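You operate a simulated robot arm through the tools that you are given. There is no shell and no other tool. Be economical: measure what you need, move in short steps, check, and stop when the job is done.

You run a simulated two-armed robot. Do the job below in one go: nothing can be reset, and whatever is moved stays where it is left.

JOB
On the dining table top, fold the yellow striped cloth in half, so that its two long edges meet.

It is judged by the outcome, as a careful person would: the job done as asked, and still so three seconds after it is handed in. It fails if anything else is knocked over, pushed out of place, dropped, spilled or broken. Flat cloth is picked up by pressing the open fingertips on it (5 to 10 N) and closing them slowly along it; thin cloth reads only 2 to 8 mm in the jaws.

ROBOT AND FRAMES
Two 7-joint arms with two-finger parallel grippers on one trunk, on a base that drives. Base frame: it is fixed to the floor where the robot stands at the start and does not move with it; the origin is under the middle of the robot, x ahead of it, y to its left, z up. Lengths are in m, angles in rad, forces in N, time in s.
The left shoulder is at the start at [0.07, 0.163, 1.045], the right one opposite. Places, roughly: dining table [0.8, 0, 0.8]. Payload 3.43 kg a hand.
The TCP of each hand is the grasp point between the finger pads, 0.034 m short of the fingertips. In the tool frame z runs along the fingers and y along their closing line. The gripper opens to 0.128 m. The fingers are 0.024 m wide and 0.012 m thick; the gripper's body (0.048 by 0.13 m) begins 0.096 m behind the TCP.
Orientation is that of the tool frame in the base frame, as a unit quaternion [w, x, y, z]. With the fingers straight down and closing along the base's y, the tool's x points along the base's -x, its y along +y and its z along -z.

CONTROLS
- The arms move only by the tool apply_moves. It takes "left_increments", "right_increments" or both (then of equal length, played together; a hand with none holds still); each is a list of rows, each an object of numbers (a shift or turn left out is 0, a gripper value left out holds the last): "dx", "dy", "dz": the shift along the base's x, y, z in units of 500 mm (1.0 is 500 mm); "wx", "wy", "wz": the turn, a rotation vector about the base's x, y, z in units of 90 degrees (1.0 is 90 degrees). In form: [{"dx": .., "dy": .., "dz": .., "wx": .., "wy": .., "wz": ..}, ...]. A call has 1 to 8 rows; each row is the pose to reach, as a shift and turn from the pose commanded when the call began. "left_fingers" and "right_fingers" are, for a hand that has rows, the opening, from 0 (shut) to 1 (fully open), set as the call begins (left out, the last holds). A call with a number of a shift or a turn outside -1 to 1 is refused whole. Each row takes 0.2 s and may step no farther than 0.05 m and 0.15 rad from the row before; otherwise, or with a gripper value out of range, the whole call is refused. Where a pose cannot be reached the arm comes as near as it can. A force on the tool above 40 N (or 10 N above the force at the start of the call, whichever is more), or a blocked arm, ends the call early, and 0.2 s more pass. The fingers move at their own pace (about 0.153 m/s each) and stop on an object; they squeeze with about 31 N. The grip force told is the motor's: it shows also when the fingers shut on nothing. Time passes only in rows, and 0.2 s behind the last, so rows that repeat a pose let the fingers close. It gives the time, the measured TCP pose, the force on the tool (base axes), the opening and the grip force at its end, in the units of the frame above (readings bear some noise), with the torque about the TCP (base axes, N m) and any sound that the robot's microphone picked up.
- Cameras (640 x 400 px; columns grow to the right, rows downward): "scene" is now at [0.1327, -0.0005, 1.2591]; the picture's right is [0.01, -1.00, 0.00], its down [-0.71, -0.00, -0.71] and it looks along [0.71, 0.00, -0.71] (base axes); focal length 214 px, centre (320, 200). "left" rides on the left gripper at [0.076, 0.011, -0.16] in its tool frame; the picture's right is [-0.15, 0.99, 0.00], its down [-0.88, -0.13, -0.46] and it looks along [-0.45, -0.07, 0.89] (tool axes); focal length 234 px, centre (320, 200). "right" rides on the right gripper at [0.076, -0.011, -0.16] in its tool frame; the picture's right is [0.15, 0.99, 0.00], its down [-0.88, 0.13, -0.46] and it looks along [-0.45, 0.07, 0.89] (tool axes); focal length 234 px, centre (320, 200). There is no depth. A picture from a camera that has moved, and an enlarged one, comes with that camera's place and axes in the base frame and with its lens.
- get_image(camera): a new picture of that camera. The clock stands still meanwhile.
- lift_body(by): slides the trunk up (or, below 0, down) by that many m; the arms and the scene camera ride with it, the base frame stays. It gives what a move gives, with no picture.
- base_move(legs): drives the robot by 1 to 6 legs, each [ahead, left, turn to the left] in m, m and rad, along the robot's own axes; the way and the turn of a leg run together, so that a leg with both is an arc; at most 1.5 m and 3.142 rad a leg. The arms and the cameras ride along, it lands a little off, and it stops where it bumps. It gives what a move gives.
- pan_tilt(pan, tilt): turns the head with the scene camera to pan (to the left, within 1.501 rad either way) and tilt (down, from -0.506 to 1.204), counted from straight ahead of the robot. It gives what a move gives.
- close_up(camera, box): a new picture of the part [left, top, right, bottom] of that camera's present view, enlarged. The clock stands still meanwhile.
- close_job(): hands the job in; it is judged then, once.

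Work in short steps. Places have to be worked out from the pictures, the camera data and where the tool is seen: move nearer, look again, correct. Check each grasp and each placing, and mend what went wrong. You have 120 turns and 92 pictures in all, those below and enlarged ones among them. Open the grippers and draw the arms clear of the work before you hand the job in, unless the task says otherwise; then end with one line.

The tools are called after "Request:" as a command line: name --argument value ..., lists and objects as JSON in quotes. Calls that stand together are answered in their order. apply_moves: Moves the arms, as the interface text tells. Its arguments: {"type":"object","properties":{"left_increments":{"type":"array"},"left_fingers":{"type":"number"},"right_increments":{"type":"array"},"right_fingers":{"type":"number"}},"required":[]} The other tools are called the same way: lift_body (by) slides the trunk up or down; base_move (legs) drives the base; pan_tilt (pan, tilt) turns the head that bears the scene camera; get_image (camera) takes a picture; close_up (camera, box) takes an enlarged picture of a part of a camera's view; close_job () hands the job in.

At the start:

```text
time_s: 0.0
left_eef_pos: [0.6365, 0.383, 0.9357]
left_ee_rot: [0.0, 0.0, 1.0, 0.001]
left_force: [-0.9, -0.5, -0.2]
left_torque: [0.0, 0.0, -0.01]
left_finger_gap: 0.128
left_finger_force: 0.1
right_eef_pos: [0.6475, -0.1406, 0.9794]
right_ee_rot: [0.0, 0.0, 1.0, 0.0]
right_force: [-0.8, -0.6, 0.3]
right_torque: [0.0, 0.02, -0.03]
right_finger_gap: 0.1281
right_finger_force: 0.1
trunk travel left (down, up): [-0.525, 0.415]
robot x, y, heading: [-0.0012, 0.0048, 0.001]
head pan, tilt: [0.007, 0.784]
```

scene: 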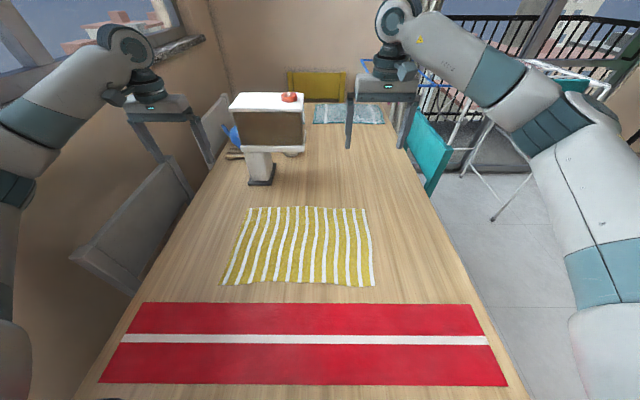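
right: 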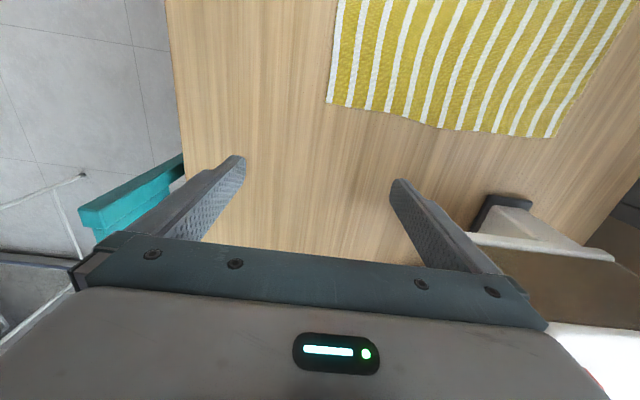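
left: 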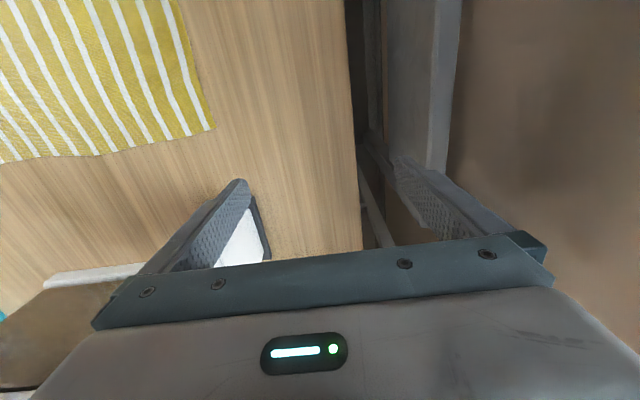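

The cloth lies at about x 0.35–0.60, y −0.14–0.23, with the table at z≈0.756. Its long edges run along y. I'll bring the left hand inward, clear of the chair, before backing up a little for better reach.

Request:
apply_moves --left_increments '[{"dx": -0.03, "dy": -0.08}, {"dx": -0.06, "dy": -0.16}, {"dx": -0.09, "dy": -0.24}, {"dx": -0.11, "dy": -0.32}]'

Request:
base_move --legs '[[-0.13, 0, 0]]'

Request:
get_image --camera "scene"

Request:
get_image --camera "left"

Request:
get_image --camera "right"

```text
time_s: 1.0
left_eef_pos: [0.5823, 0.2203, 0.9373]
left_ee_rot: [-0.001, 0.0, 1.0, 0.001]
left_force: [0.4, -0.5, -0.2]
left_torque: [0.02, 0.03, 0.0]
left_finger_gap: 0.128
left_finger_force: 0.1
right_eef_pos: [0.6493, -0.1414, 0.9785]
right_ee_rot: [0.0, 0.0, 1.0, 0.0]
right_force: [0.3, 0.0, -0.4]
right_torque: [0.02, -0.01, 0.02]
right_finger_gap: 0.1278
right_finger_force: 0.0
trunk travel left (down, up): [-0.525, 0.415]
robot x, y, heading: [0.0001, 0.0005, -0.0]
head pan, tilt: [0.007, 0.784]
```

```text
time_s: 2.3
left_eef_pos: [0.4527, 0.221, 0.9376]
left_ee_rot: [0.001, 0.001, 1.0, 0.0]
left_force: [-0.1, -0.2, 0.2]
left_torque: [0.0, -0.04, 0.0]
left_finger_gap: 0.128
left_finger_force: 0.0
right_eef_pos: [0.5181, -0.1413, 0.979]
right_ee_rot: [0.0, -0.001, 1.0, 0.0]
right_force: [0.3, 0.7, 0.2]
right_torque: [0.0, -0.01, -0.02]
right_finger_gap: 0.128
right_finger_force: 0.0
trunk travel left (down, up): [-0.525, 0.415]
robot x, y, heading: [-0.133, -0.0017, 0.005]
head pan, tilt: [0.007, 0.784]
```

```text
88 pictures are left
camera scene: at [0.0026, -0.0006, 1.2592], right [0.01, -1.0, 0.0], down [-0.71, 0.0, -0.71], along [0.71, 0.0, -0.71], focal length 214 px, centre (320, 200)
```

scene: 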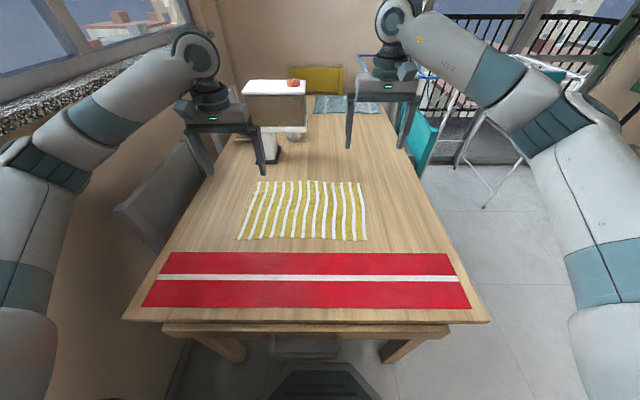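

```text
87 pictures are left
camera left: at [0.377, 0.2324, 1.0959], right [0.15, 0.99, 0.0], down [0.88, -0.13, 0.46], along [0.45, -0.07, -0.89], focal length 234 px, centre (320, 200)
```

left: 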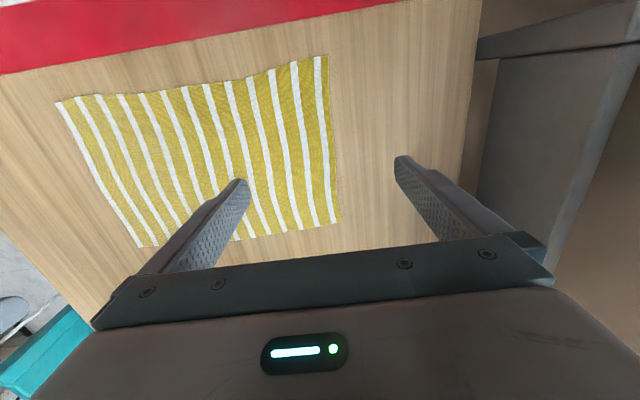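

```text
86 pictures are left
camera right: at [0.4409, -0.1527, 1.1381], right [-0.15, 0.99, 0.0], down [0.88, 0.13, 0.46], along [0.45, 0.07, -0.89], focal length 234 px, centre (320, 200)
```

right: 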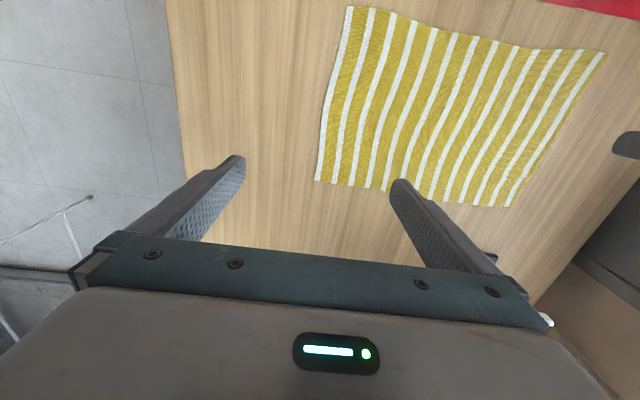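

Both wrist cameras agree: the far edge is at x≈0.595 with corners at y≈−0.135 and 0.232, and the near edge is at x≈0.35. I'll hover both hands above the far corners with a narrow opening.

Request:
apply_moves --left_increments '[{"dx": 0.0646, "dy": -0.012, "dz": -0.054}, {"dx": 0.129, "dy": -0.024, "dz": -0.108}, {"dx": 0.194, "dy": -0.036, "dz": -0.161}, {"dx": 0.2586, "dy": -0.048, "dz": -0.215}, {"dx": 0.2586, "dy": -0.048, "dz": -0.215}]' --right_increments '[{"dx": 0.032, "dy": 0.022, "dz": -0.0745}, {"dx": 0.064, "dy": 0.044, "dz": -0.149}, {"dx": 0.096, "dy": 0.066, "dz": -0.2235}, {"dx": 0.128, "dy": 0.0886, "dz": -0.298}, {"dx": 0.128, "dy": 0.0886, "dz": -0.298}]' --left_fingers 0.28 --right_fingers 0.28

Request:
get_image --camera "left"

Request:
get_image --camera "right"

Request:
get_image --camera "scene"

```text
time_s: 3.5
left_eef_pos: [0.5808, 0.1972, 0.8324]
left_ee_rot: [0.001, 0.0, 1.0, 0.0]
left_force: [-0.7, -0.5, -0.1]
left_torque: [-0.01, -0.03, 0.01]
left_finger_gap: 0.0357
left_finger_force: 0.1
right_eef_pos: [0.5818, -0.0963, 0.8309]
right_ee_rot: [-0.001, -0.001, 1.0, 0.0]
right_force: [0.4, 0.2, 0.2]
right_torque: [-0.03, -0.03, 0.0]
right_finger_gap: 0.0358
right_finger_force: 0.1
trunk travel left (down, up): [-0.525, 0.415]
robot x, y, heading: [-0.1269, -0.0026, 0.0]
head pan, tilt: [0.007, 0.784]
```

```text
85 pictures are left
camera left: at [0.5055, 0.208, 0.9891], right [0.15, 0.99, 0.0], down [0.88, -0.13, 0.46], along [0.45, -0.07, -0.89], focal length 234 px, centre (320, 200)
```

left: 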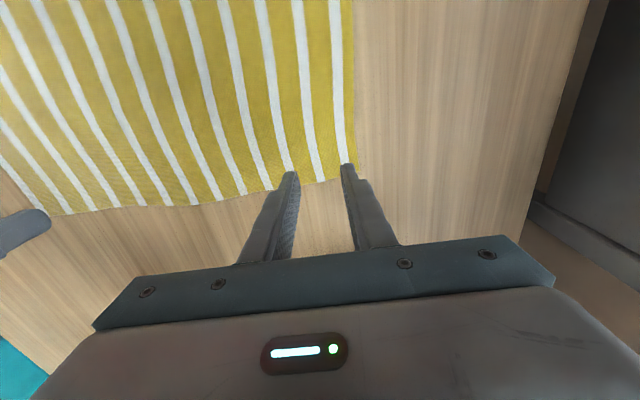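

```text
84 pictures are left
camera right: at [0.5049, -0.1077, 0.9899], right [-0.15, 0.99, 0.0], down [0.88, 0.13, 0.46], along [0.45, 0.07, -0.89], focal length 234 px, centre (320, 200)
```

right: 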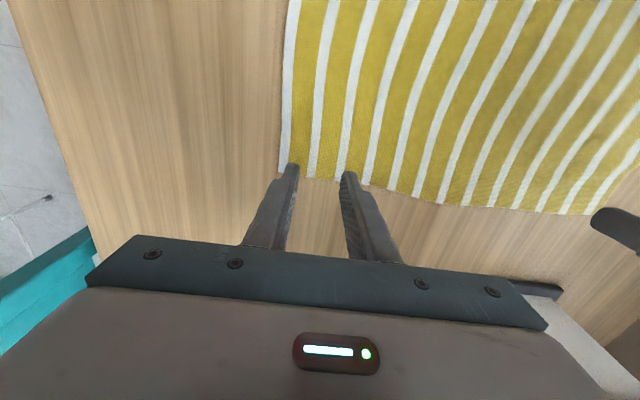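

```text
83 pictures are left
camera scene: at [0.0021, -0.0005, 1.2593], right [0.01, -1.0, 0.0], down [-0.71, 0.0, -0.71], along [0.71, 0.0, -0.71], focal length 214 px, centre (320, 200)
```

scene: 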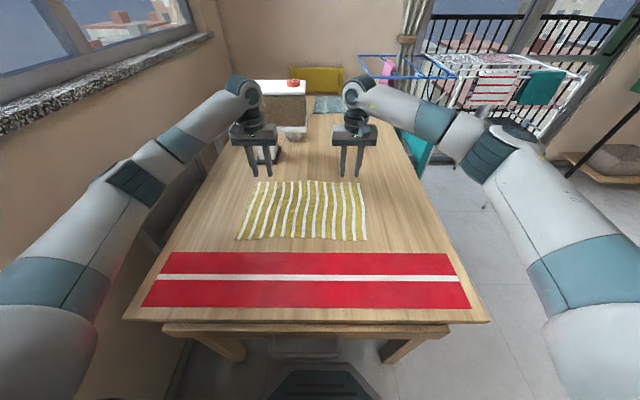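

The hands line up with the far corners and the edge is at x≈0.60 between the fingers. I'll go down to just above contact, shifting 5 mm further out.

Request:
apply_moves --left_increments '[{"dx": 0.01, "dz": -0.03}, {"dx": 0.01, "dz": -0.06}, {"dx": 0.01, "dz": -0.076}]' --right_increments '[{"dx": 0.01, "dz": -0.03}, {"dx": 0.01, "dz": -0.06}, {"dx": 0.01, "dz": -0.076}]'

Request:
get_image --camera "left"

```text
time_s: 4.3
left_eef_pos: [0.5871, 0.197, 0.7916]
left_ee_rot: [0.001, 0.001, 1.0, 0.0]
left_force: [0.7, 0.7, 0.1]
left_torque: [0.0, -0.01, -0.01]
left_finger_gap: 0.0359
left_finger_force: 0.2
right_eef_pos: [0.5891, -0.0962, 0.791]
right_ee_rot: [0.0, 0.001, 1.0, 0.0]
right_force: [0.2, 0.2, -0.1]
right_torque: [0.0, 0.01, 0.0]
right_finger_gap: 0.036
right_finger_force: 0.0
trunk travel left (down, up): [-0.525, 0.415]
robot x, y, heading: [-0.1302, -0.0022, -0.001]
head pan, tilt: [0.007, 0.784]
```

```text
82 pictures are left
camera left: at [0.5119, 0.208, 0.9496], right [0.15, 0.99, 0.0], down [0.88, -0.13, 0.46], along [0.45, -0.07, -0.89], focal length 234 px, centre (320, 200)
```

left: 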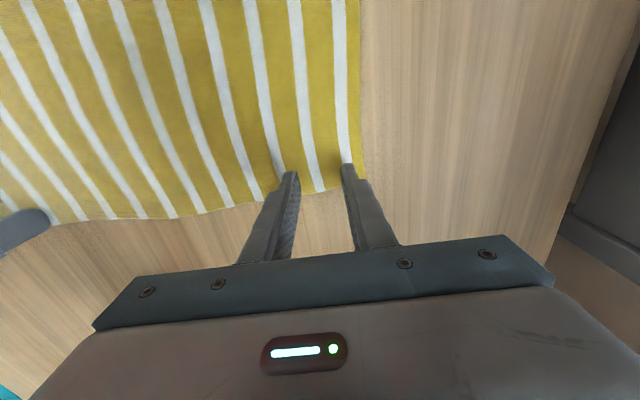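

No contact yet, so I'll go down a few millimetres more and watch the force.

Request:
apply_moves --left_increments '[{"dz": -0.004}, {"dz": -0.008}]' --right_increments '[{"dz": -0.004}, {"dz": -0.008}]'

```text
time_s: 4.9
left_eef_pos: [0.5875, 0.1972, 0.7878]
left_ee_rot: [0.0, 0.0, 1.0, 0.0]
left_force: [0.0, -0.3, 0.0]
left_torque: [0.01, 0.02, -0.06]
left_finger_gap: 0.0359
left_finger_force: 0.1
right_eef_pos: [0.5877, -0.0962, 0.7879]
right_ee_rot: [-0.001, 0.0, 1.0, 0.0]
right_force: [-0.8, -0.2, -0.2]
right_torque: [0.01, -0.01, 0.0]
right_finger_gap: 0.0358
right_finger_force: 0.0
trunk travel left (down, up): [-0.525, 0.415]
robot x, y, heading: [-0.1314, -0.0027, 0.006]
head pan, tilt: [0.007, 0.784]
```

Still free of the table. I'll continue in small steps.

Request:
apply_moves --left_increments '[{"dz": -0.004}, {"dz": -0.008}]' --right_increments '[{"dz": -0.004}, {"dz": -0.008}]'

```text
time_s: 5.5
left_eef_pos: [0.5876, 0.1973, 0.7854]
left_ee_rot: [0.001, 0.001, 1.0, 0.0]
left_force: [0.9, 0.3, 5.6]
left_torque: [0.01, -0.06, -0.02]
left_finger_gap: 0.0358
left_finger_force: 0.0
right_eef_pos: [0.5872, -0.0963, 0.7857]
right_ee_rot: [0.001, -0.001, 1.0, 0.0]
right_force: [1.5, 0.0, 7.6]
right_torque: [0.04, -0.08, -0.02]
right_finger_gap: 0.0355
right_finger_force: 0.1
trunk travel left (down, up): [-0.525, 0.415]
robot x, y, heading: [-0.131, -0.0003, 0.001]
head pan, tilt: [0.007, 0.784]
```

Both hands press at 6–8 N, which is in the range I want. I'll close slowly in stages.

Request:
apply_moves --left_increments '[{"dz": 0}, {"dz": 0}]' --right_increments '[{"dz": 0}, {"dz": 0}]' --left_fingers 0.2 --right_fingers 0.2

Request:
apply_moves --left_increments '[{"dz": 0}, {"dz": 0}]' --right_increments '[{"dz": 0}, {"dz": 0}]' --left_fingers 0.12 --right_fingers 0.12

Request:
apply_moves --left_increments '[{"dz": 0}, {"dz": 0}, {"dz": 0}]' --right_increments '[{"dz": 0}, {"dz": 0}, {"dz": 0}]' --left_fingers 0 --right_fingers 0

Request:
get_image --camera "left"

Request:
get_image --camera "right"

```text
time_s: 6.1
left_eef_pos: [0.5866, 0.1966, 0.7855]
left_ee_rot: [0.0, 0.001, 1.0, 0.0]
left_force: [1.9, -0.4, 8.4]
left_torque: [0.01, -0.08, 0.0]
left_finger_gap: 0.0253
left_finger_force: 0.1
right_eef_pos: [0.5868, -0.097, 0.7856]
right_ee_rot: [0.001, 0.0, 1.0, -0.001]
right_force: [1.7, 1.6, 10.1]
right_torque: [0.02, -0.11, 0.0]
right_finger_gap: 0.0251
right_finger_force: 0.1
trunk travel left (down, up): [-0.525, 0.415]
robot x, y, heading: [-0.1291, 0.0032, -0.003]
head pan, tilt: [0.007, 0.784]
```

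```text
time_s: 6.7
left_eef_pos: [0.5867, 0.1974, 0.785]
left_ee_rot: [0.0, 0.001, 1.0, 0.0]
left_force: [0.6, -1.8, 9.8]
left_torque: [-0.06, -0.07, -0.01]
left_finger_gap: 0.0151
left_finger_force: 0.1
right_eef_pos: [0.5851, -0.0968, 0.7852]
right_ee_rot: [0.001, 0.0, 1.0, 0.0]
right_force: [1.1, 2.8, 11.3]
right_torque: [0.05, -0.11, -0.01]
right_finger_gap: 0.0152
right_finger_force: 0.0
trunk travel left (down, up): [-0.525, 0.415]
robot x, y, heading: [-0.1282, -0.0014, 0.002]
head pan, tilt: [0.007, 0.784]
```

```text
time_s: 7.5
left_eef_pos: [0.5856, 0.1968, 0.7856]
left_ee_rot: [0.001, 0.001, 1.0, 0.0]
left_force: [0.9, -8.6, 11.4]
left_torque: [-0.26, -0.09, 0.02]
left_finger_gap: 0.0021
left_finger_force: 30.7
right_eef_pos: [0.5858, -0.0954, 0.7855]
right_ee_rot: [0.001, 0.0, 1.0, 0.001]
right_force: [1.4, 9.6, 11.5]
right_torque: [0.32, -0.08, -0.03]
right_finger_gap: 0.0071
right_finger_force: 30.4
trunk travel left (down, up): [-0.525, 0.415]
robot x, y, heading: [-0.1286, 0.0002, 0.002]
head pan, tilt: [0.007, 0.784]
```

```text
81 pictures are left
camera left: at [0.5101, 0.2076, 0.9435], right [0.15, 0.99, 0.0], down [0.88, -0.13, 0.46], along [0.45, -0.07, -0.89], focal length 234 px, centre (320, 200)
```

left: 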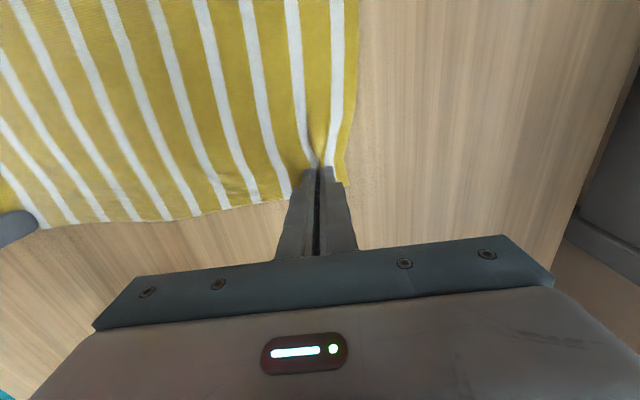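

```text
80 pictures are left
camera right: at [0.5088, -0.1078, 0.9445], right [-0.15, 0.99, 0.0], down [0.88, 0.13, 0.46], along [0.45, 0.07, -0.89], focal length 234 px, centre (320, 200)
```

right: 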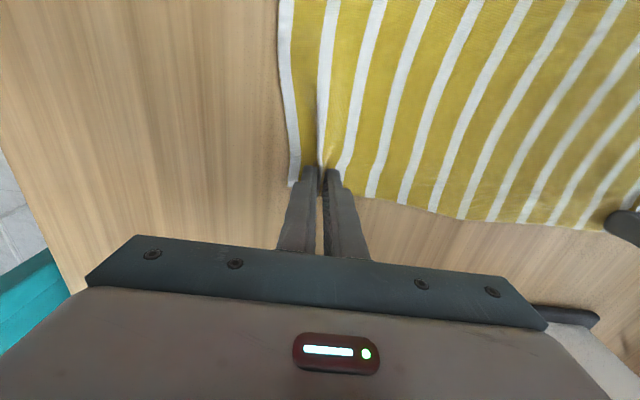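

Both jaws hold cloth (2 mm and 7 mm) right at the edge. I'll lift a little toward the fold line and check the hold.

Request:
apply_moves --left_increments '[{"dx": -0.005, "dz": 0.03}, {"dx": -0.015, "dz": 0.06}, {"dx": -0.03, "dz": 0.09}, {"dx": -0.05, "dz": 0.12}]' --right_increments '[{"dx": -0.005, "dz": 0.03}, {"dx": -0.015, "dz": 0.06}, {"dx": -0.03, "dz": 0.09}, {"dx": -0.05, "dz": 0.12}]'

Request:
get_image --camera "scene"

Request:
get_image --camera "left"

Request:
get_image --camera "right"

```text
time_s: 8.5
left_eef_pos: [0.562, 0.1961, 0.8436]
left_ee_rot: [0.0, 0.0, 1.0, 0.0]
left_force: [0.1, -9.4, 0.7]
left_torque: [-0.34, -0.02, 0.01]
left_finger_gap: 0.0023
left_finger_force: 31.1
right_eef_pos: [0.562, -0.0968, 0.8446]
right_ee_rot: [0.0, 0.0, 1.0, 0.001]
right_force: [0.0, 8.7, 0.6]
right_torque: [0.39, -0.01, -0.01]
right_finger_gap: 0.0069
right_finger_force: 31.5
trunk travel left (down, up): [-0.525, 0.415]
robot x, y, heading: [-0.1332, -0.0026, -0.004]
head pan, tilt: [0.007, 0.784]
```

```text
79 pictures are left
camera scene: at [0.0023, -0.0005, 1.2592], right [0.01, -1.0, 0.0], down [-0.71, 0.0, -0.71], along [0.71, 0.0, -0.71], focal length 214 px, centre (320, 200)
```

scene: 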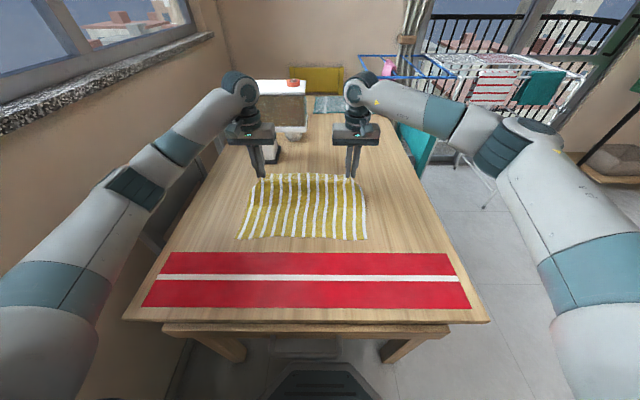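

```text
78 pictures are left
camera left: at [0.4858, 0.2081, 1.0024], right [0.15, 0.99, 0.0], down [0.88, -0.13, 0.46], along [0.45, -0.07, -0.89], focal length 234 px, centre (320, 200)
```

left: 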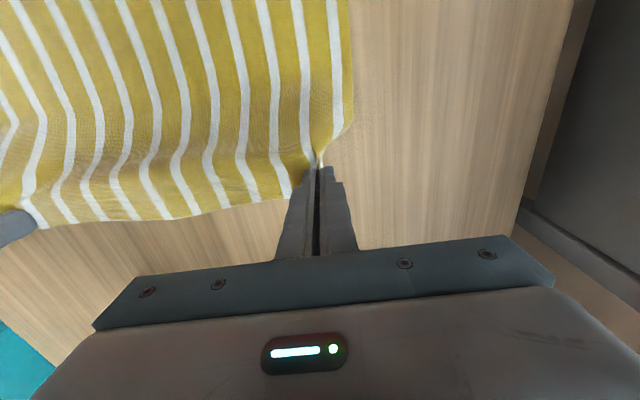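

```text
77 pictures are left
camera right: at [0.4844, -0.1078, 1.0034], right [-0.15, 0.99, 0.0], down [0.88, 0.13, 0.46], along [0.45, 0.07, -0.89], focal length 234 px, centre (320, 200)
```

right: 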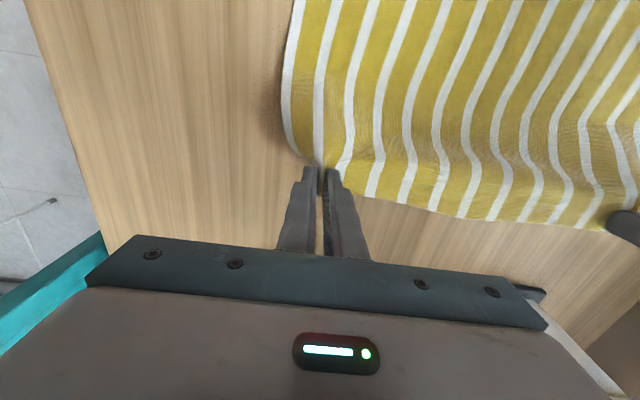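

Both grips hold. The pinched lip should turn over with the fold, so I'll tilt both hands 45° (fingers forward) while raising along the fold arc. I'll also ease the edge tension slightly.

Request:
apply_moves --left_increments '[{"dx": -0.02, "dy": -0.001, "dz": 0.01, "wy": -0.0833}, {"dx": -0.04, "dy": -0.002, "dz": 0.02, "wy": -0.1667}, {"dx": -0.06, "dy": -0.003, "dz": 0.03, "wy": -0.25}, {"dx": -0.08, "dy": -0.004, "dz": 0.04, "wy": -0.3333}, {"dx": -0.1, "dy": -0.004, "dz": 0.05, "wy": -0.4167}, {"dx": -0.122, "dy": -0.004, "dz": 0.06, "wy": -0.5}]' --right_increments '[{"dx": -0.02, "dy": 0.001, "dz": 0.01, "wy": -0.0833}, {"dx": -0.04, "dy": 0.002, "dz": 0.02, "wy": -0.1667}, {"dx": -0.06, "dy": 0.003, "dz": 0.03, "wy": -0.25}, {"dx": -0.08, "dy": 0.004, "dz": 0.04, "wy": -0.3333}, {"dx": -0.1, "dy": 0.004, "dz": 0.05, "wy": -0.4167}, {"dx": -0.122, "dy": 0.004, "dz": 0.06, "wy": -0.5}]'

Request:
get_image --camera "scene"

Request:
get_image --camera "left"

```text
time_s: 9.9
left_eef_pos: [0.5011, 0.196, 0.8736]
left_ee_rot: [0.385, 0.0, 0.923, 0.0]
left_force: [-1.0, -4.8, 0.9]
left_torque: [-0.14, -0.01, -0.08]
left_finger_gap: 0.0021
left_finger_force: 30.9
right_eef_pos: [0.5006, -0.094, 0.8743]
right_ee_rot: [0.383, 0.001, 0.924, 0.0]
right_force: [0.0, 4.4, -0.3]
right_torque: [0.15, 0.0, 0.15]
right_finger_gap: 0.0066
right_finger_force: 31.2
trunk travel left (down, up): [-0.525, 0.415]
robot x, y, heading: [-0.1252, -0.0002, 0.001]
head pan, tilt: [0.007, 0.784]
```

```text
76 pictures are left
camera scene: at [0.0027, -0.0003, 1.2593], right [0.01, -1.0, 0.0], down [-0.71, 0.0, -0.71], along [0.71, 0.0, -0.71], focal length 214 px, centre (320, 200)
```

scene: 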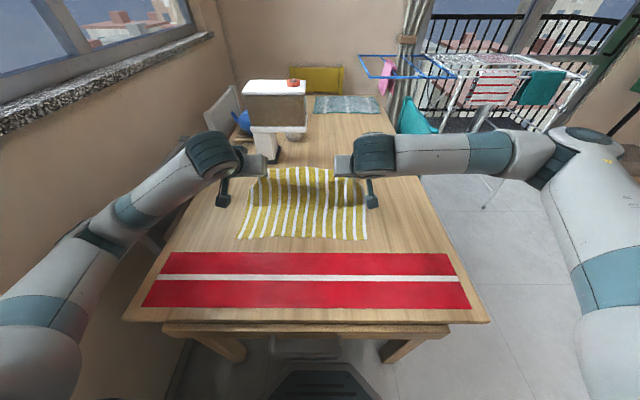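

```text
75 pictures are left
camera left: at [0.3347, 0.2063, 0.9314], right [0.1, 0.99, 0.1], down [0.3, -0.13, 0.95], along [0.95, -0.07, -0.31], focal length 234 px, centre (320, 200)
```

left: 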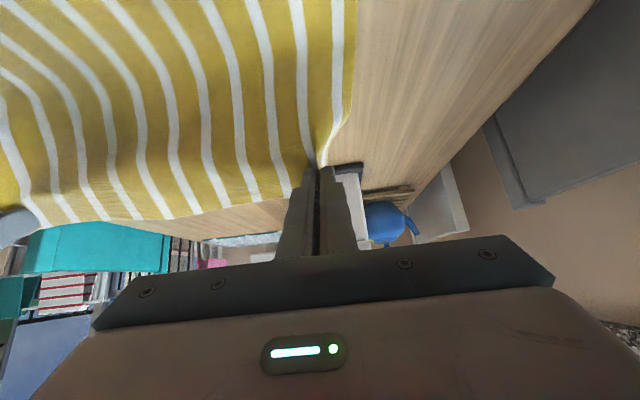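

The fold is rising well. I'll drive back 0.10 m to carry the held edge over the fold line at this height. That keeps the arms in good reach for laying it down.

Request:
base_move --legs '[[-0.1, 0, 0]]'

Request:
get_image --camera "scene"

Request:
get_image --camera "left"

```text
time_s: 11.0
left_eef_pos: [0.4011, 0.1959, 0.8745]
left_ee_rot: [0.383, 0.001, 0.924, 0.0]
left_force: [-0.4, -5.0, 0.4]
left_torque: [-0.13, -0.03, -0.12]
left_finger_gap: 0.0022
left_finger_force: 30.9
right_eef_pos: [0.4004, -0.0953, 0.8747]
right_ee_rot: [0.383, 0.0, 0.924, 0.0]
right_force: [-1.2, 5.7, -0.4]
right_torque: [0.12, -0.01, 0.1]
right_finger_gap: 0.0067
right_finger_force: 30.9
trunk travel left (down, up): [-0.525, 0.415]
robot x, y, heading: [-0.2309, -0.0003, -0.004]
head pan, tilt: [0.007, 0.784]
```

```text
74 pictures are left
camera scene: at [-0.098, -0.0006, 1.2593], right [0.01, -1.0, 0.0], down [-0.71, 0.0, -0.71], along [0.71, 0.0, -0.71], focal length 214 px, centre (320, 200)
```

scene: 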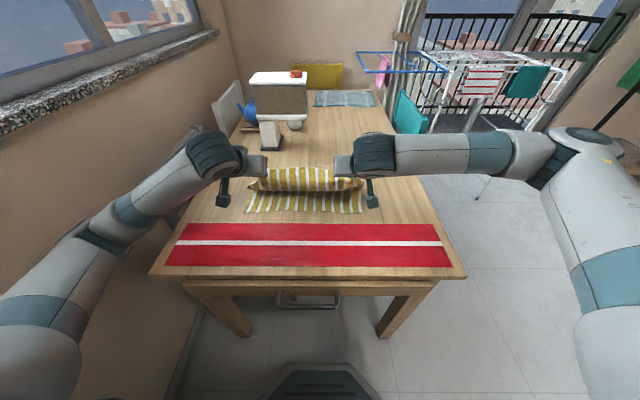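

```text
73 pictures are left
camera left: at [0.2346, 0.2058, 0.9318], right [0.1, 0.99, 0.1], down [0.3, -0.13, 0.95], along [0.95, -0.07, -0.31], focal length 234 px, centre (320, 200)
```

left: 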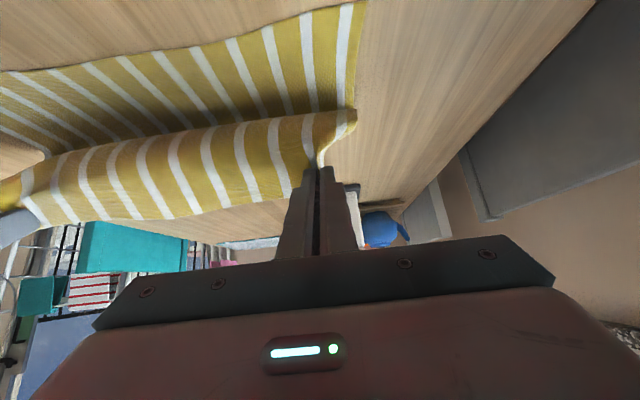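

The edge is past the fold line. I'll lower it along the arc toward the near edge (fingertips to x≈0.36, about 1 cm above the table) and look.

Request:
apply_moves --left_increments '[{"dx": -0.05, "dz": -0.02}, {"dx": -0.09, "dz": -0.06}, {"dx": -0.12, "dz": -0.11}, {"dx": -0.13, "dz": -0.155}]' --right_increments '[{"dx": -0.05, "dz": -0.02}, {"dx": -0.09, "dz": -0.06}, {"dx": -0.12, "dz": -0.11}, {"dx": -0.13, "dz": -0.155}]'

Request:
get_image --camera "scene"

Request:
get_image --camera "left"

Request:
get_image --camera "right"

```text
time_s: 12.0
left_eef_pos: [0.3351, 0.1937, 0.7947]
left_ee_rot: [0.383, 0.0, 0.924, -0.001]
left_force: [-0.5, -2.5, 0.5]
left_torque: [-0.07, -0.01, -0.07]
left_finger_gap: 0.0019
left_finger_force: 31.2
right_eef_pos: [0.3374, -0.094, 0.7947]
right_ee_rot: [0.383, -0.001, 0.924, 0.0]
right_force: [-0.5, 2.0, -0.6]
right_torque: [0.09, 0.01, 0.02]
right_finger_gap: 0.0066
right_finger_force: 30.9
trunk travel left (down, up): [-0.525, 0.415]
robot x, y, heading: [-0.2306, 0.0012, 0.0]
head pan, tilt: [0.007, 0.784]
```

```text
72 pictures are left
camera scene: at [-0.0965, -0.0001, 1.259], right [0.01, -1.0, 0.0], down [-0.71, 0.0, -0.71], along [0.71, 0.0, -0.71], focal length 214 px, centre (320, 200)
```

scene: 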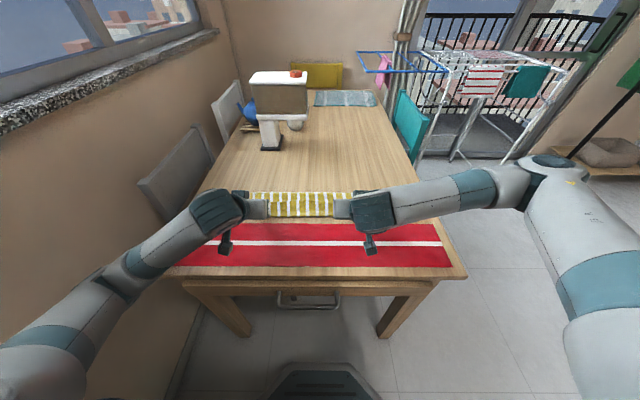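

```text
71 pictures are left
camera left: at [0.1692, 0.2046, 0.8526], right [0.1, 0.99, 0.1], down [0.3, -0.13, 0.94], along [0.95, -0.07, -0.31], focal length 234 px, centre (320, 200)
```

left: 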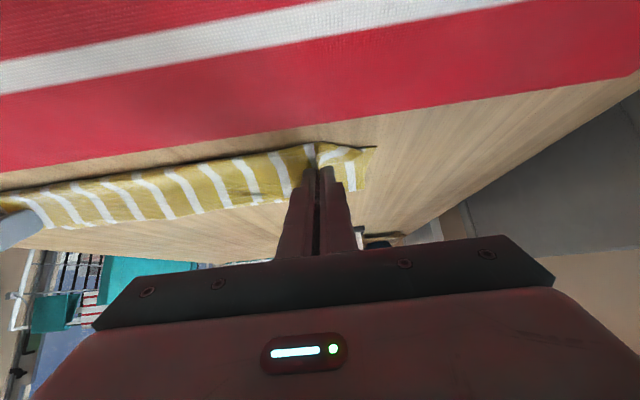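

```text
70 pictures are left
camera right: at [0.1687, -0.106, 0.8541], right [-0.1, 0.99, -0.1], down [0.3, 0.13, 0.94], along [0.95, 0.07, -0.31], focal length 234 px, centre (320, 200)
```

right: 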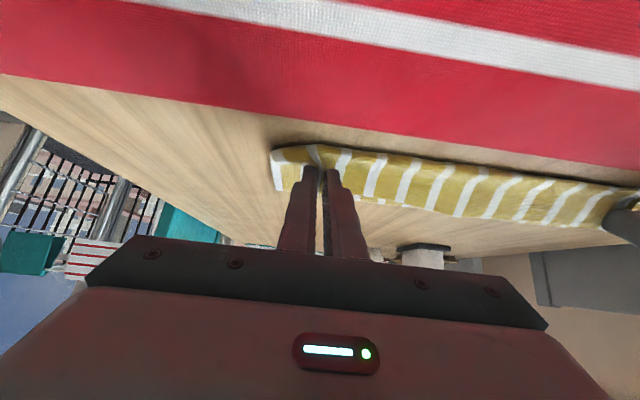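

The bottom near-left corner is still at (0.345, 0.242), so the bottom layer hasn't moved. The upper layer's curl bulges 2–3 cm beyond the near edge, so I'll shift the hands back about 3.5 cm and lower slightly before releasing.

Request:
apply_moves --left_increments '[{"dx": 0.035, "dz": 0.0}, {"dx": 0.07, "dz": -0.01}, {"dx": 0.07, "dz": -0.018}]' --right_increments '[{"dx": 0.035, "dz": 0.0}, {"dx": 0.07, "dz": -0.01}, {"dx": 0.07, "dz": -0.018}]'

Request:
get_image --camera "left"

Request:
get_image --camera "right"

```text
time_s: 12.8
left_eef_pos: [0.3731, 0.194, 0.7869]
left_ee_rot: [0.383, 0.0, 0.924, 0.0]
left_force: [0.3, -4.1, 0.9]
left_torque: [-0.09, -0.02, -0.06]
left_finger_gap: 0.0022
left_finger_force: 30.8
right_eef_pos: [0.3725, -0.094, 0.7875]
right_ee_rot: [0.383, 0.0, 0.924, 0.0]
right_force: [-0.2, 4.5, 0.2]
right_torque: [0.13, 0.0, 0.1]
right_finger_gap: 0.0065
right_finger_force: 31.1
trunk travel left (down, up): [-0.525, 0.415]
robot x, y, heading: [-0.2274, 0.0015, -0.0]
head pan, tilt: [0.007, 0.784]
```

```text
69 pictures are left
camera left: at [0.2056, 0.2055, 0.8446], right [0.1, 0.99, 0.1], down [0.3, -0.13, 0.95], along [0.95, -0.07, -0.31], focal length 234 px, centre (320, 200)
```

left: 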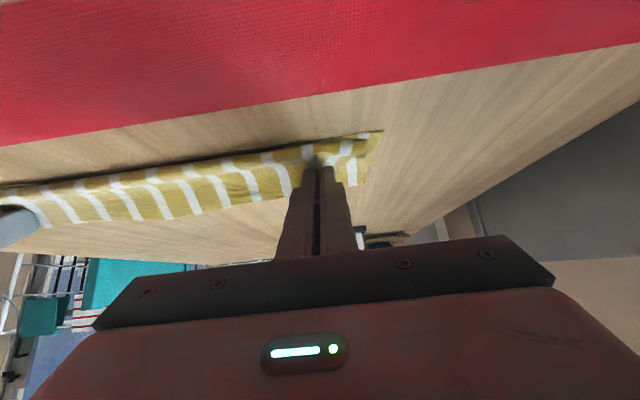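

```text
68 pictures are left
camera right: at [0.2036, -0.1066, 0.8458], right [-0.1, 0.99, -0.1], down [0.3, 0.13, 0.94], along [0.95, 0.07, -0.31], focal length 234 px, centre (320, 200)
```

right: 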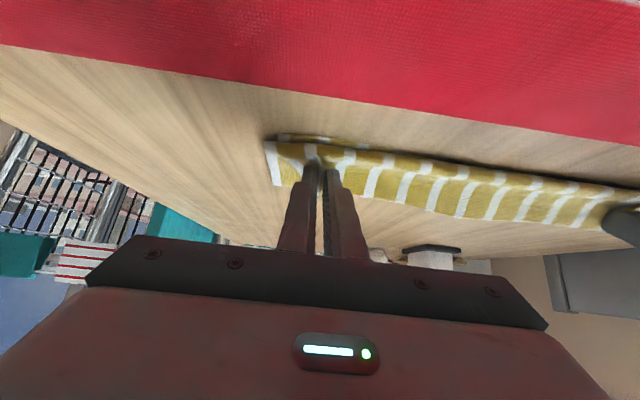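

The bottom near edge now peeks out just in front of the curl on both sides. I'll open gently, then pull back along the finger axis and look.

Request:
apply_moves --left_increments '[{"dz": 0}, {"dz": 0}, {"dx": -0.02, "dz": 0.02}, {"dx": -0.05, "dz": 0.05}, {"dx": -0.1, "dz": 0.1}, {"dx": -0.15, "dz": 0.15}]' --right_increments '[{"dz": 0}, {"dz": 0}, {"dx": -0.02, "dz": 0.02}, {"dx": -0.05, "dz": 0.05}, {"dx": -0.1, "dz": 0.1}, {"dx": -0.15, "dz": 0.15}]' --left_fingers 0.25 --right_fingers 0.25

Request:
get_image --camera "left"

Request:
get_image --camera "right"

Request:
get_image --camera "scene"

```text
time_s: 14.2
left_eef_pos: [0.3191, 0.1914, 0.8605]
left_ee_rot: [0.381, 0.001, 0.925, 0.0]
left_force: [-0.3, 0.8, 0.1]
left_torque: [-0.02, 0.02, -0.02]
left_finger_gap: 0.0319
left_finger_force: 0.1
left hand out of reach, approached as far as the arm can: row 6
right_eef_pos: [0.2989, -0.0955, 0.8618]
right_ee_rot: [0.38, 0.001, 0.925, -0.001]
right_force: [0.4, -0.2, 0.1]
right_torque: [0.0, 0.02, -0.01]
right_finger_gap: 0.0318
right_finger_force: 0.1
trunk travel left (down, up): [-0.525, 0.415]
robot x, y, heading: [-0.2291, 0.0031, -0.007]
head pan, tilt: [0.007, 0.784]
```

```text
67 pictures are left
camera left: at [0.1527, 0.2017, 0.9192], right [0.11, 0.99, 0.1], down [0.3, -0.13, 0.94], along [0.95, -0.07, -0.31], focal length 234 px, centre (320, 200)
```

left: 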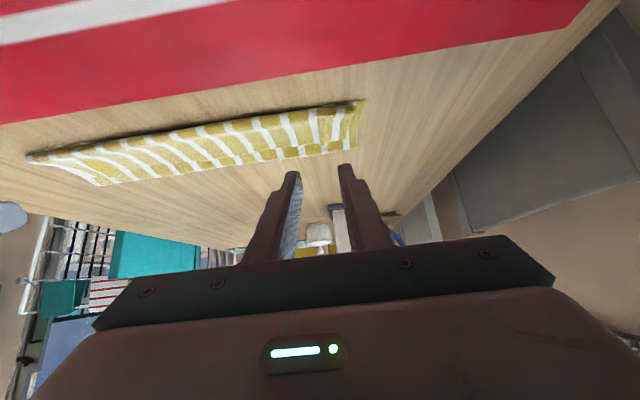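

```text
66 pictures are left
camera right: at [0.1302, -0.107, 0.9206], right [-0.1, 0.99, -0.1], down [0.3, 0.13, 0.94], along [0.95, 0.06, -0.31], focal length 234 px, centre (320, 200)
```

right: 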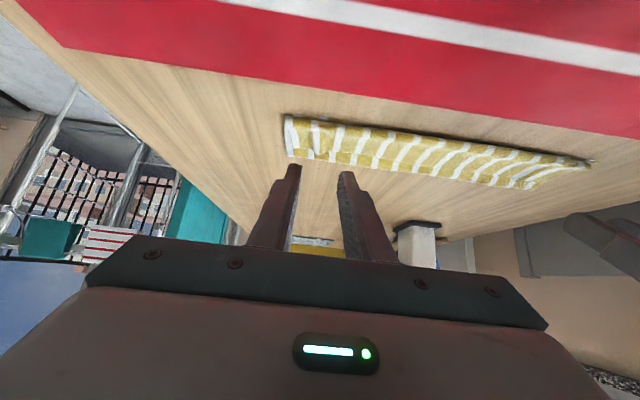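

```text
65 pictures are left
camera scene: at [-0.0929, -0.0002, 1.2587], right [0.0, -1.0, 0.0], down [-0.71, 0.0, -0.71], along [0.71, 0.0, -0.71], focal length 214 px, centre (320, 200)
```

scene: 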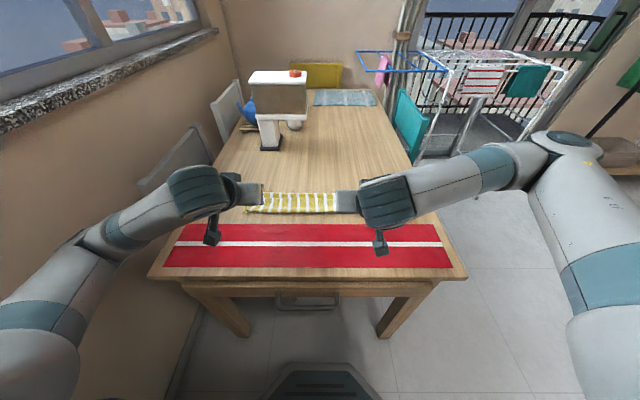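

Released, and the cloth looks folded. I'll raise the hands and turn them upright to view the cloth from above.

Request:
apply_moves --left_increments '[{"dz": 0.06, "wy": 0.0833}, {"dx": 0.03, "dz": 0.12, "wy": 0.1667}, {"dx": 0.06, "dz": 0.18, "wy": 0.25}, {"dx": 0.09, "dz": 0.22, "wy": 0.3333}, {"dx": 0.12, "dz": 0.24, "wy": 0.4167}, {"dx": 0.15, "dz": 0.26, "wy": 0.5}]' --right_increments '[{"dz": 0.06, "wy": 0.0833}, {"dx": 0.03, "dz": 0.12, "wy": 0.1667}, {"dx": 0.06, "dz": 0.18, "wy": 0.25}, {"dx": 0.09, "dz": 0.22, "wy": 0.3333}, {"dx": 0.12, "dz": 0.24, "wy": 0.4167}, {"dx": 0.15, "dz": 0.26, "wy": 0.5}]'

Request:
get_image --camera "left"

Request:
get_image --camera "right"

Request:
close_up --camera "scene" --box '[220, 160, 370, 254]'

```text
time_s: 15.6
left_eef_pos: [0.3925, 0.1911, 0.9919]
left_ee_rot: [-0.002, 0.0, 1.0, 0.0]
left_force: [0.5, 0.0, -1.3]
left_torque: [0.06, 0.01, 0.01]
left_finger_gap: 0.032
left_finger_force: 0.0
right_eef_pos: [0.3709, -0.0946, 0.9914]
right_ee_rot: [-0.001, 0.0, 1.0, 0.0]
right_force: [0.0, 0.4, -0.4]
right_torque: [0.02, 0.04, -0.01]
right_finger_gap: 0.032
right_finger_force: 0.0
trunk travel left (down, up): [-0.525, 0.415]
robot x, y, heading: [-0.2314, 0.0038, -0.007]
head pan, tilt: [0.007, 0.784]
```

```text
64 pictures are left
camera left: at [0.3163, 0.2024, 1.1494], right [0.15, 0.99, 0.0], down [0.88, -0.13, 0.45], along [0.45, -0.07, -0.89], focal length 234 px, centre (320, 200)
```

left: 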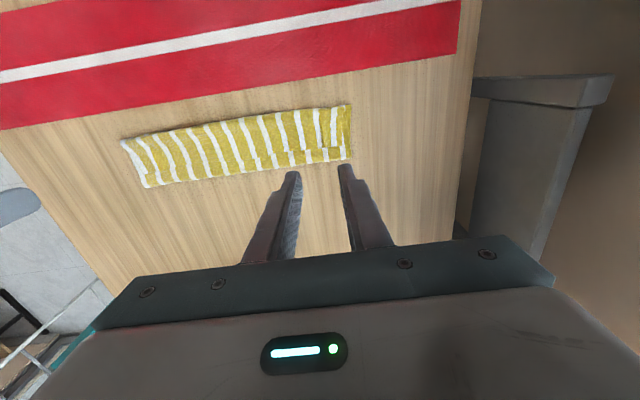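

```text
63 pictures are left
camera right: at [0.2948, -0.107, 1.1508], right [-0.15, 0.99, 0.0], down [0.88, 0.13, 0.45], along [0.45, 0.07, -0.89], focal length 234 px, centre (320, 200)
```

right: 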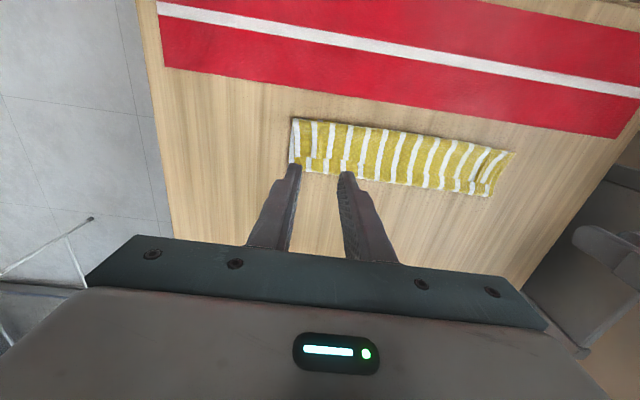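

```text
4.26 times, centred on (295, 207) of scene
camera zoom: at [-0.0958, -0.0008, 1.2589], right [0.01, -1.0, 0.0], down [-0.71, 0.0, -0.71], along [0.71, 0.0, -0.71], focal length 913 px, centre (426, 170)
```

zoom: 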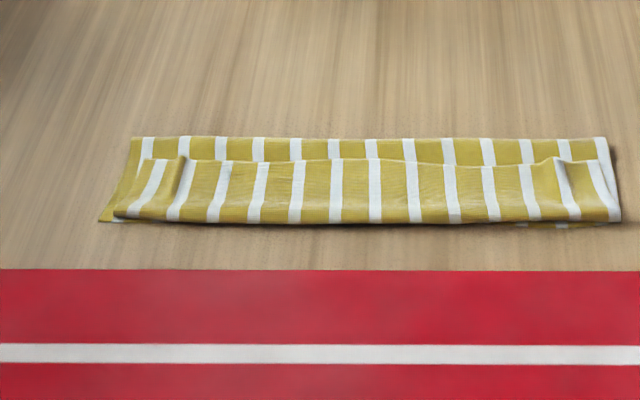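

The upper edge has curled back on itself: its line shows at x≈0.415 with the fold at x≈0.44, so about 6 cm is rolled under. It needs mending, so I'll look closely at the lip ends before re-gripping.

Request:
close_up --camera "left" --box '[240, 80, 400, 180]'

Request:
close_up --camera "right" --box '[250, 100, 410, 200]'

```text
4.00 times, centred on (320, 130) of left
camera zoom: at [0.3163, 0.2024, 1.1494], right [0.15, 0.99, 0.0], down [0.88, -0.13, 0.45], along [0.45, -0.07, -0.89], focal length 937 px, centre (320, 480)
```

zoom: 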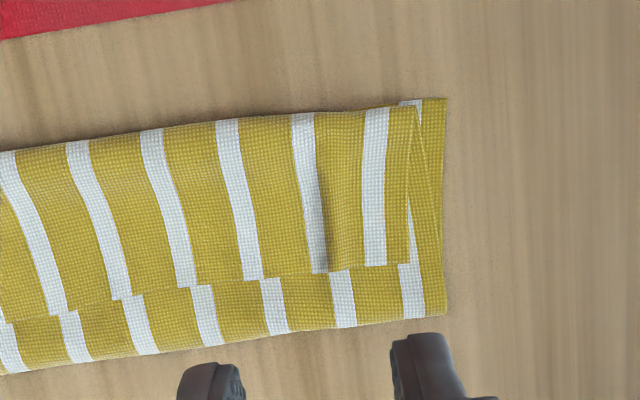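

```text
4.00 times, centred on (330, 150) of right
camera zoom: at [0.2948, -0.107, 1.1508], right [-0.15, 0.99, 0.0], down [0.88, 0.13, 0.45], along [0.45, 0.07, -0.89], focal length 937 px, centre (280, 400)
```

zoom: 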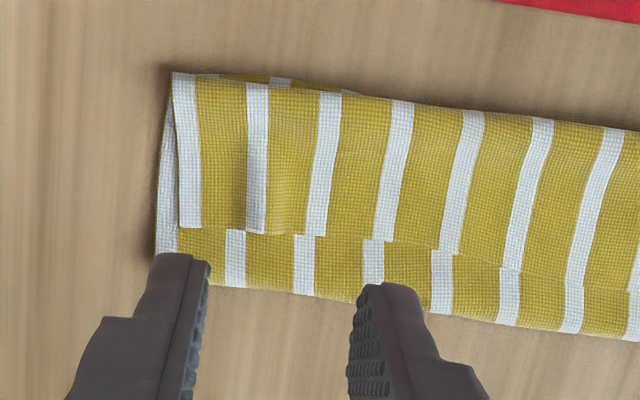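

The ridges from the earlier pinches still stand in the lip at (0.41, 0.19) and (0.41, −0.096). I'll lower onto those to re-grip the lip edge, unfold the cloth, and refold with a better edge grip.

Request:
apply_moves --left_increments '[{"dx": 0.01, "dz": -0.08}, {"dx": 0.019, "dz": -0.16}, {"dx": 0.019, "dy": -0.004, "dz": -0.24}, {"dx": 0.019, "dy": -0.004, "dz": -0.32}, {"dx": 0.019, "dy": -0.004, "dz": -0.37}, {"dx": 0.019, "dy": -0.004, "dz": -0.39}]' --right_increments '[{"dx": 0.03, "dz": -0.08}, {"dx": 0.062, "dz": -0.16}, {"dx": 0.062, "dz": -0.24}, {"dx": 0.062, "dz": -0.32}, {"dx": 0.062, "dz": -0.37}, {"dx": 0.062, "dz": -0.389}]' --left_fingers 0.28 --right_fingers 0.28

Request:
close_up --camera "left" --box '[220, 80, 420, 205]'

Request:
close_up --camera "right" --box '[220, 80, 420, 205]'

```text
time_s: 17.0
left_eef_pos: [0.4011, 0.1901, 0.796]
left_ee_rot: [0.0, 0.001, 1.0, 0.0]
left_force: [1.1, -0.4, -0.8]
left_torque: [0.01, -0.02, 0.0]
left_finger_gap: 0.0359
left_finger_force: 0.0
right_eef_pos: [0.4019, -0.0938, 0.7964]
right_ee_rot: [0.001, 0.001, 1.0, 0.001]
right_force: [-0.3, -0.5, 0.1]
right_torque: [-0.02, -0.02, 0.03]
right_finger_gap: 0.0356
right_finger_force: 0.1
trunk travel left (down, up): [-0.525, 0.415]
robot x, y, heading: [-0.2274, -0.0008, -0.0]
head pan, tilt: [0.007, 0.784]
```

```text
3.20 times, centred on (320, 142) of left
camera zoom: at [0.3254, 0.2005, 0.9544], right [0.15, 0.99, 0.0], down [0.88, -0.13, 0.46], along [0.45, -0.07, -0.89], focal length 749 px, centre (320, 384)
```

zoom: 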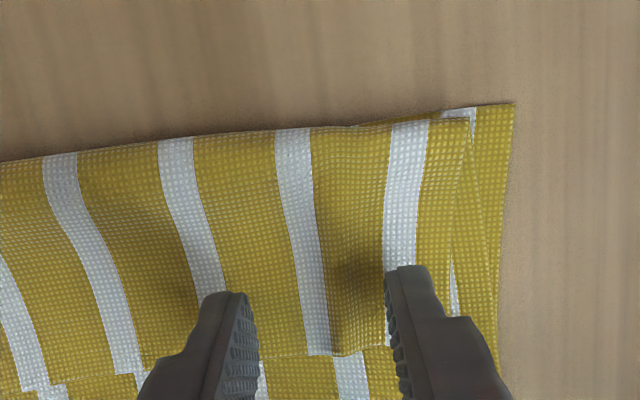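

```text
3.20 times, centred on (320, 142) of right
camera zoom: at [0.3251, -0.1062, 0.9558], right [-0.15, 0.99, 0.0], down [0.88, 0.13, 0.46], along [0.45, 0.07, -0.89], focal length 749 px, centre (320, 384)
```

zoom: 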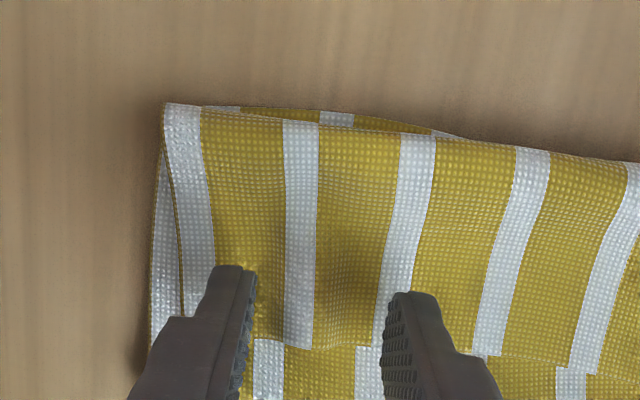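

Both ridges sit between the fingers. I'll feel down gently.

Request:
apply_moves --left_increments '[{"dz": -0.004}, {"dz": -0.008}, {"dz": -0.011}]' --right_increments '[{"dz": -0.004}, {"dz": -0.008}, {"dz": -0.011}]'

```text
time_s: 17.8
left_eef_pos: [0.4006, 0.1892, 0.791]
left_ee_rot: [0.0, 0.0, 1.0, 0.0]
left_force: [0.0, 0.1, 0.6]
left_torque: [-0.01, 0.0, -0.02]
left_finger_gap: 0.0358
left_finger_force: 0.0
right_eef_pos: [0.4019, -0.0948, 0.7911]
right_ee_rot: [0.0, 0.001, 1.0, 0.0]
right_force: [0.3, 0.0, -0.3]
right_torque: [0.01, 0.02, 0.0]
right_finger_gap: 0.0357
right_finger_force: 0.0
trunk travel left (down, up): [-0.525, 0.415]
robot x, y, heading: [-0.23, -0.0028, -0.001]
head pan, tilt: [0.007, 0.784]
```

Still no force, so I'll go another 3 mm.

Request:
apply_moves --left_increments '[{"dz": -0.003}, {"dz": -0.006}]' --right_increments '[{"dz": -0.003}, {"dz": -0.006}]'

```text
time_s: 18.4
left_eef_pos: [0.4006, 0.1893, 0.7881]
left_ee_rot: [0.0, 0.0, 1.0, 0.0]
left_force: [0.2, -0.7, 0.1]
left_torque: [0.03, 0.0, 0.01]
left_finger_gap: 0.036
left_finger_force: 0.1
right_eef_pos: [0.4024, -0.094, 0.7895]
right_ee_rot: [0.0, 0.0, 1.0, -0.001]
right_force: [-1.3, 0.1, -0.4]
right_torque: [0.05, 0.01, -0.02]
right_finger_gap: 0.036
right_finger_force: 0.1
trunk travel left (down, up): [-0.525, 0.415]
robot x, y, heading: [-0.2302, 0.0018, -0.006]
head pan, tilt: [0.007, 0.784]
```

Nearly there, so I'll go down 1.5 mm more.

Request:
apply_moves --left_increments '[{"dz": -0.002}, {"dz": -0.003}]' --right_increments '[{"dz": -0.002}, {"dz": -0.004}]'

```text
time_s: 19.0
left_eef_pos: [0.3993, 0.19, 0.7868]
left_ee_rot: [0.001, 0.0, 1.0, 0.0]
left_force: [1.9, 0.0, 4.6]
left_torque: [0.04, -0.06, 0.01]
left_finger_gap: 0.0356
left_finger_force: 0.0
right_eef_pos: [0.4023, -0.0955, 0.7874]
right_ee_rot: [0.0, 0.001, 1.0, -0.001]
right_force: [0.7, 0.7, 2.5]
right_torque: [0.01, -0.01, -0.02]
right_finger_gap: 0.0359
right_finger_force: 0.1
trunk travel left (down, up): [-0.525, 0.415]
robot x, y, heading: [-0.2298, -0.0002, -0.0]
head pan, tilt: [0.007, 0.784]
```

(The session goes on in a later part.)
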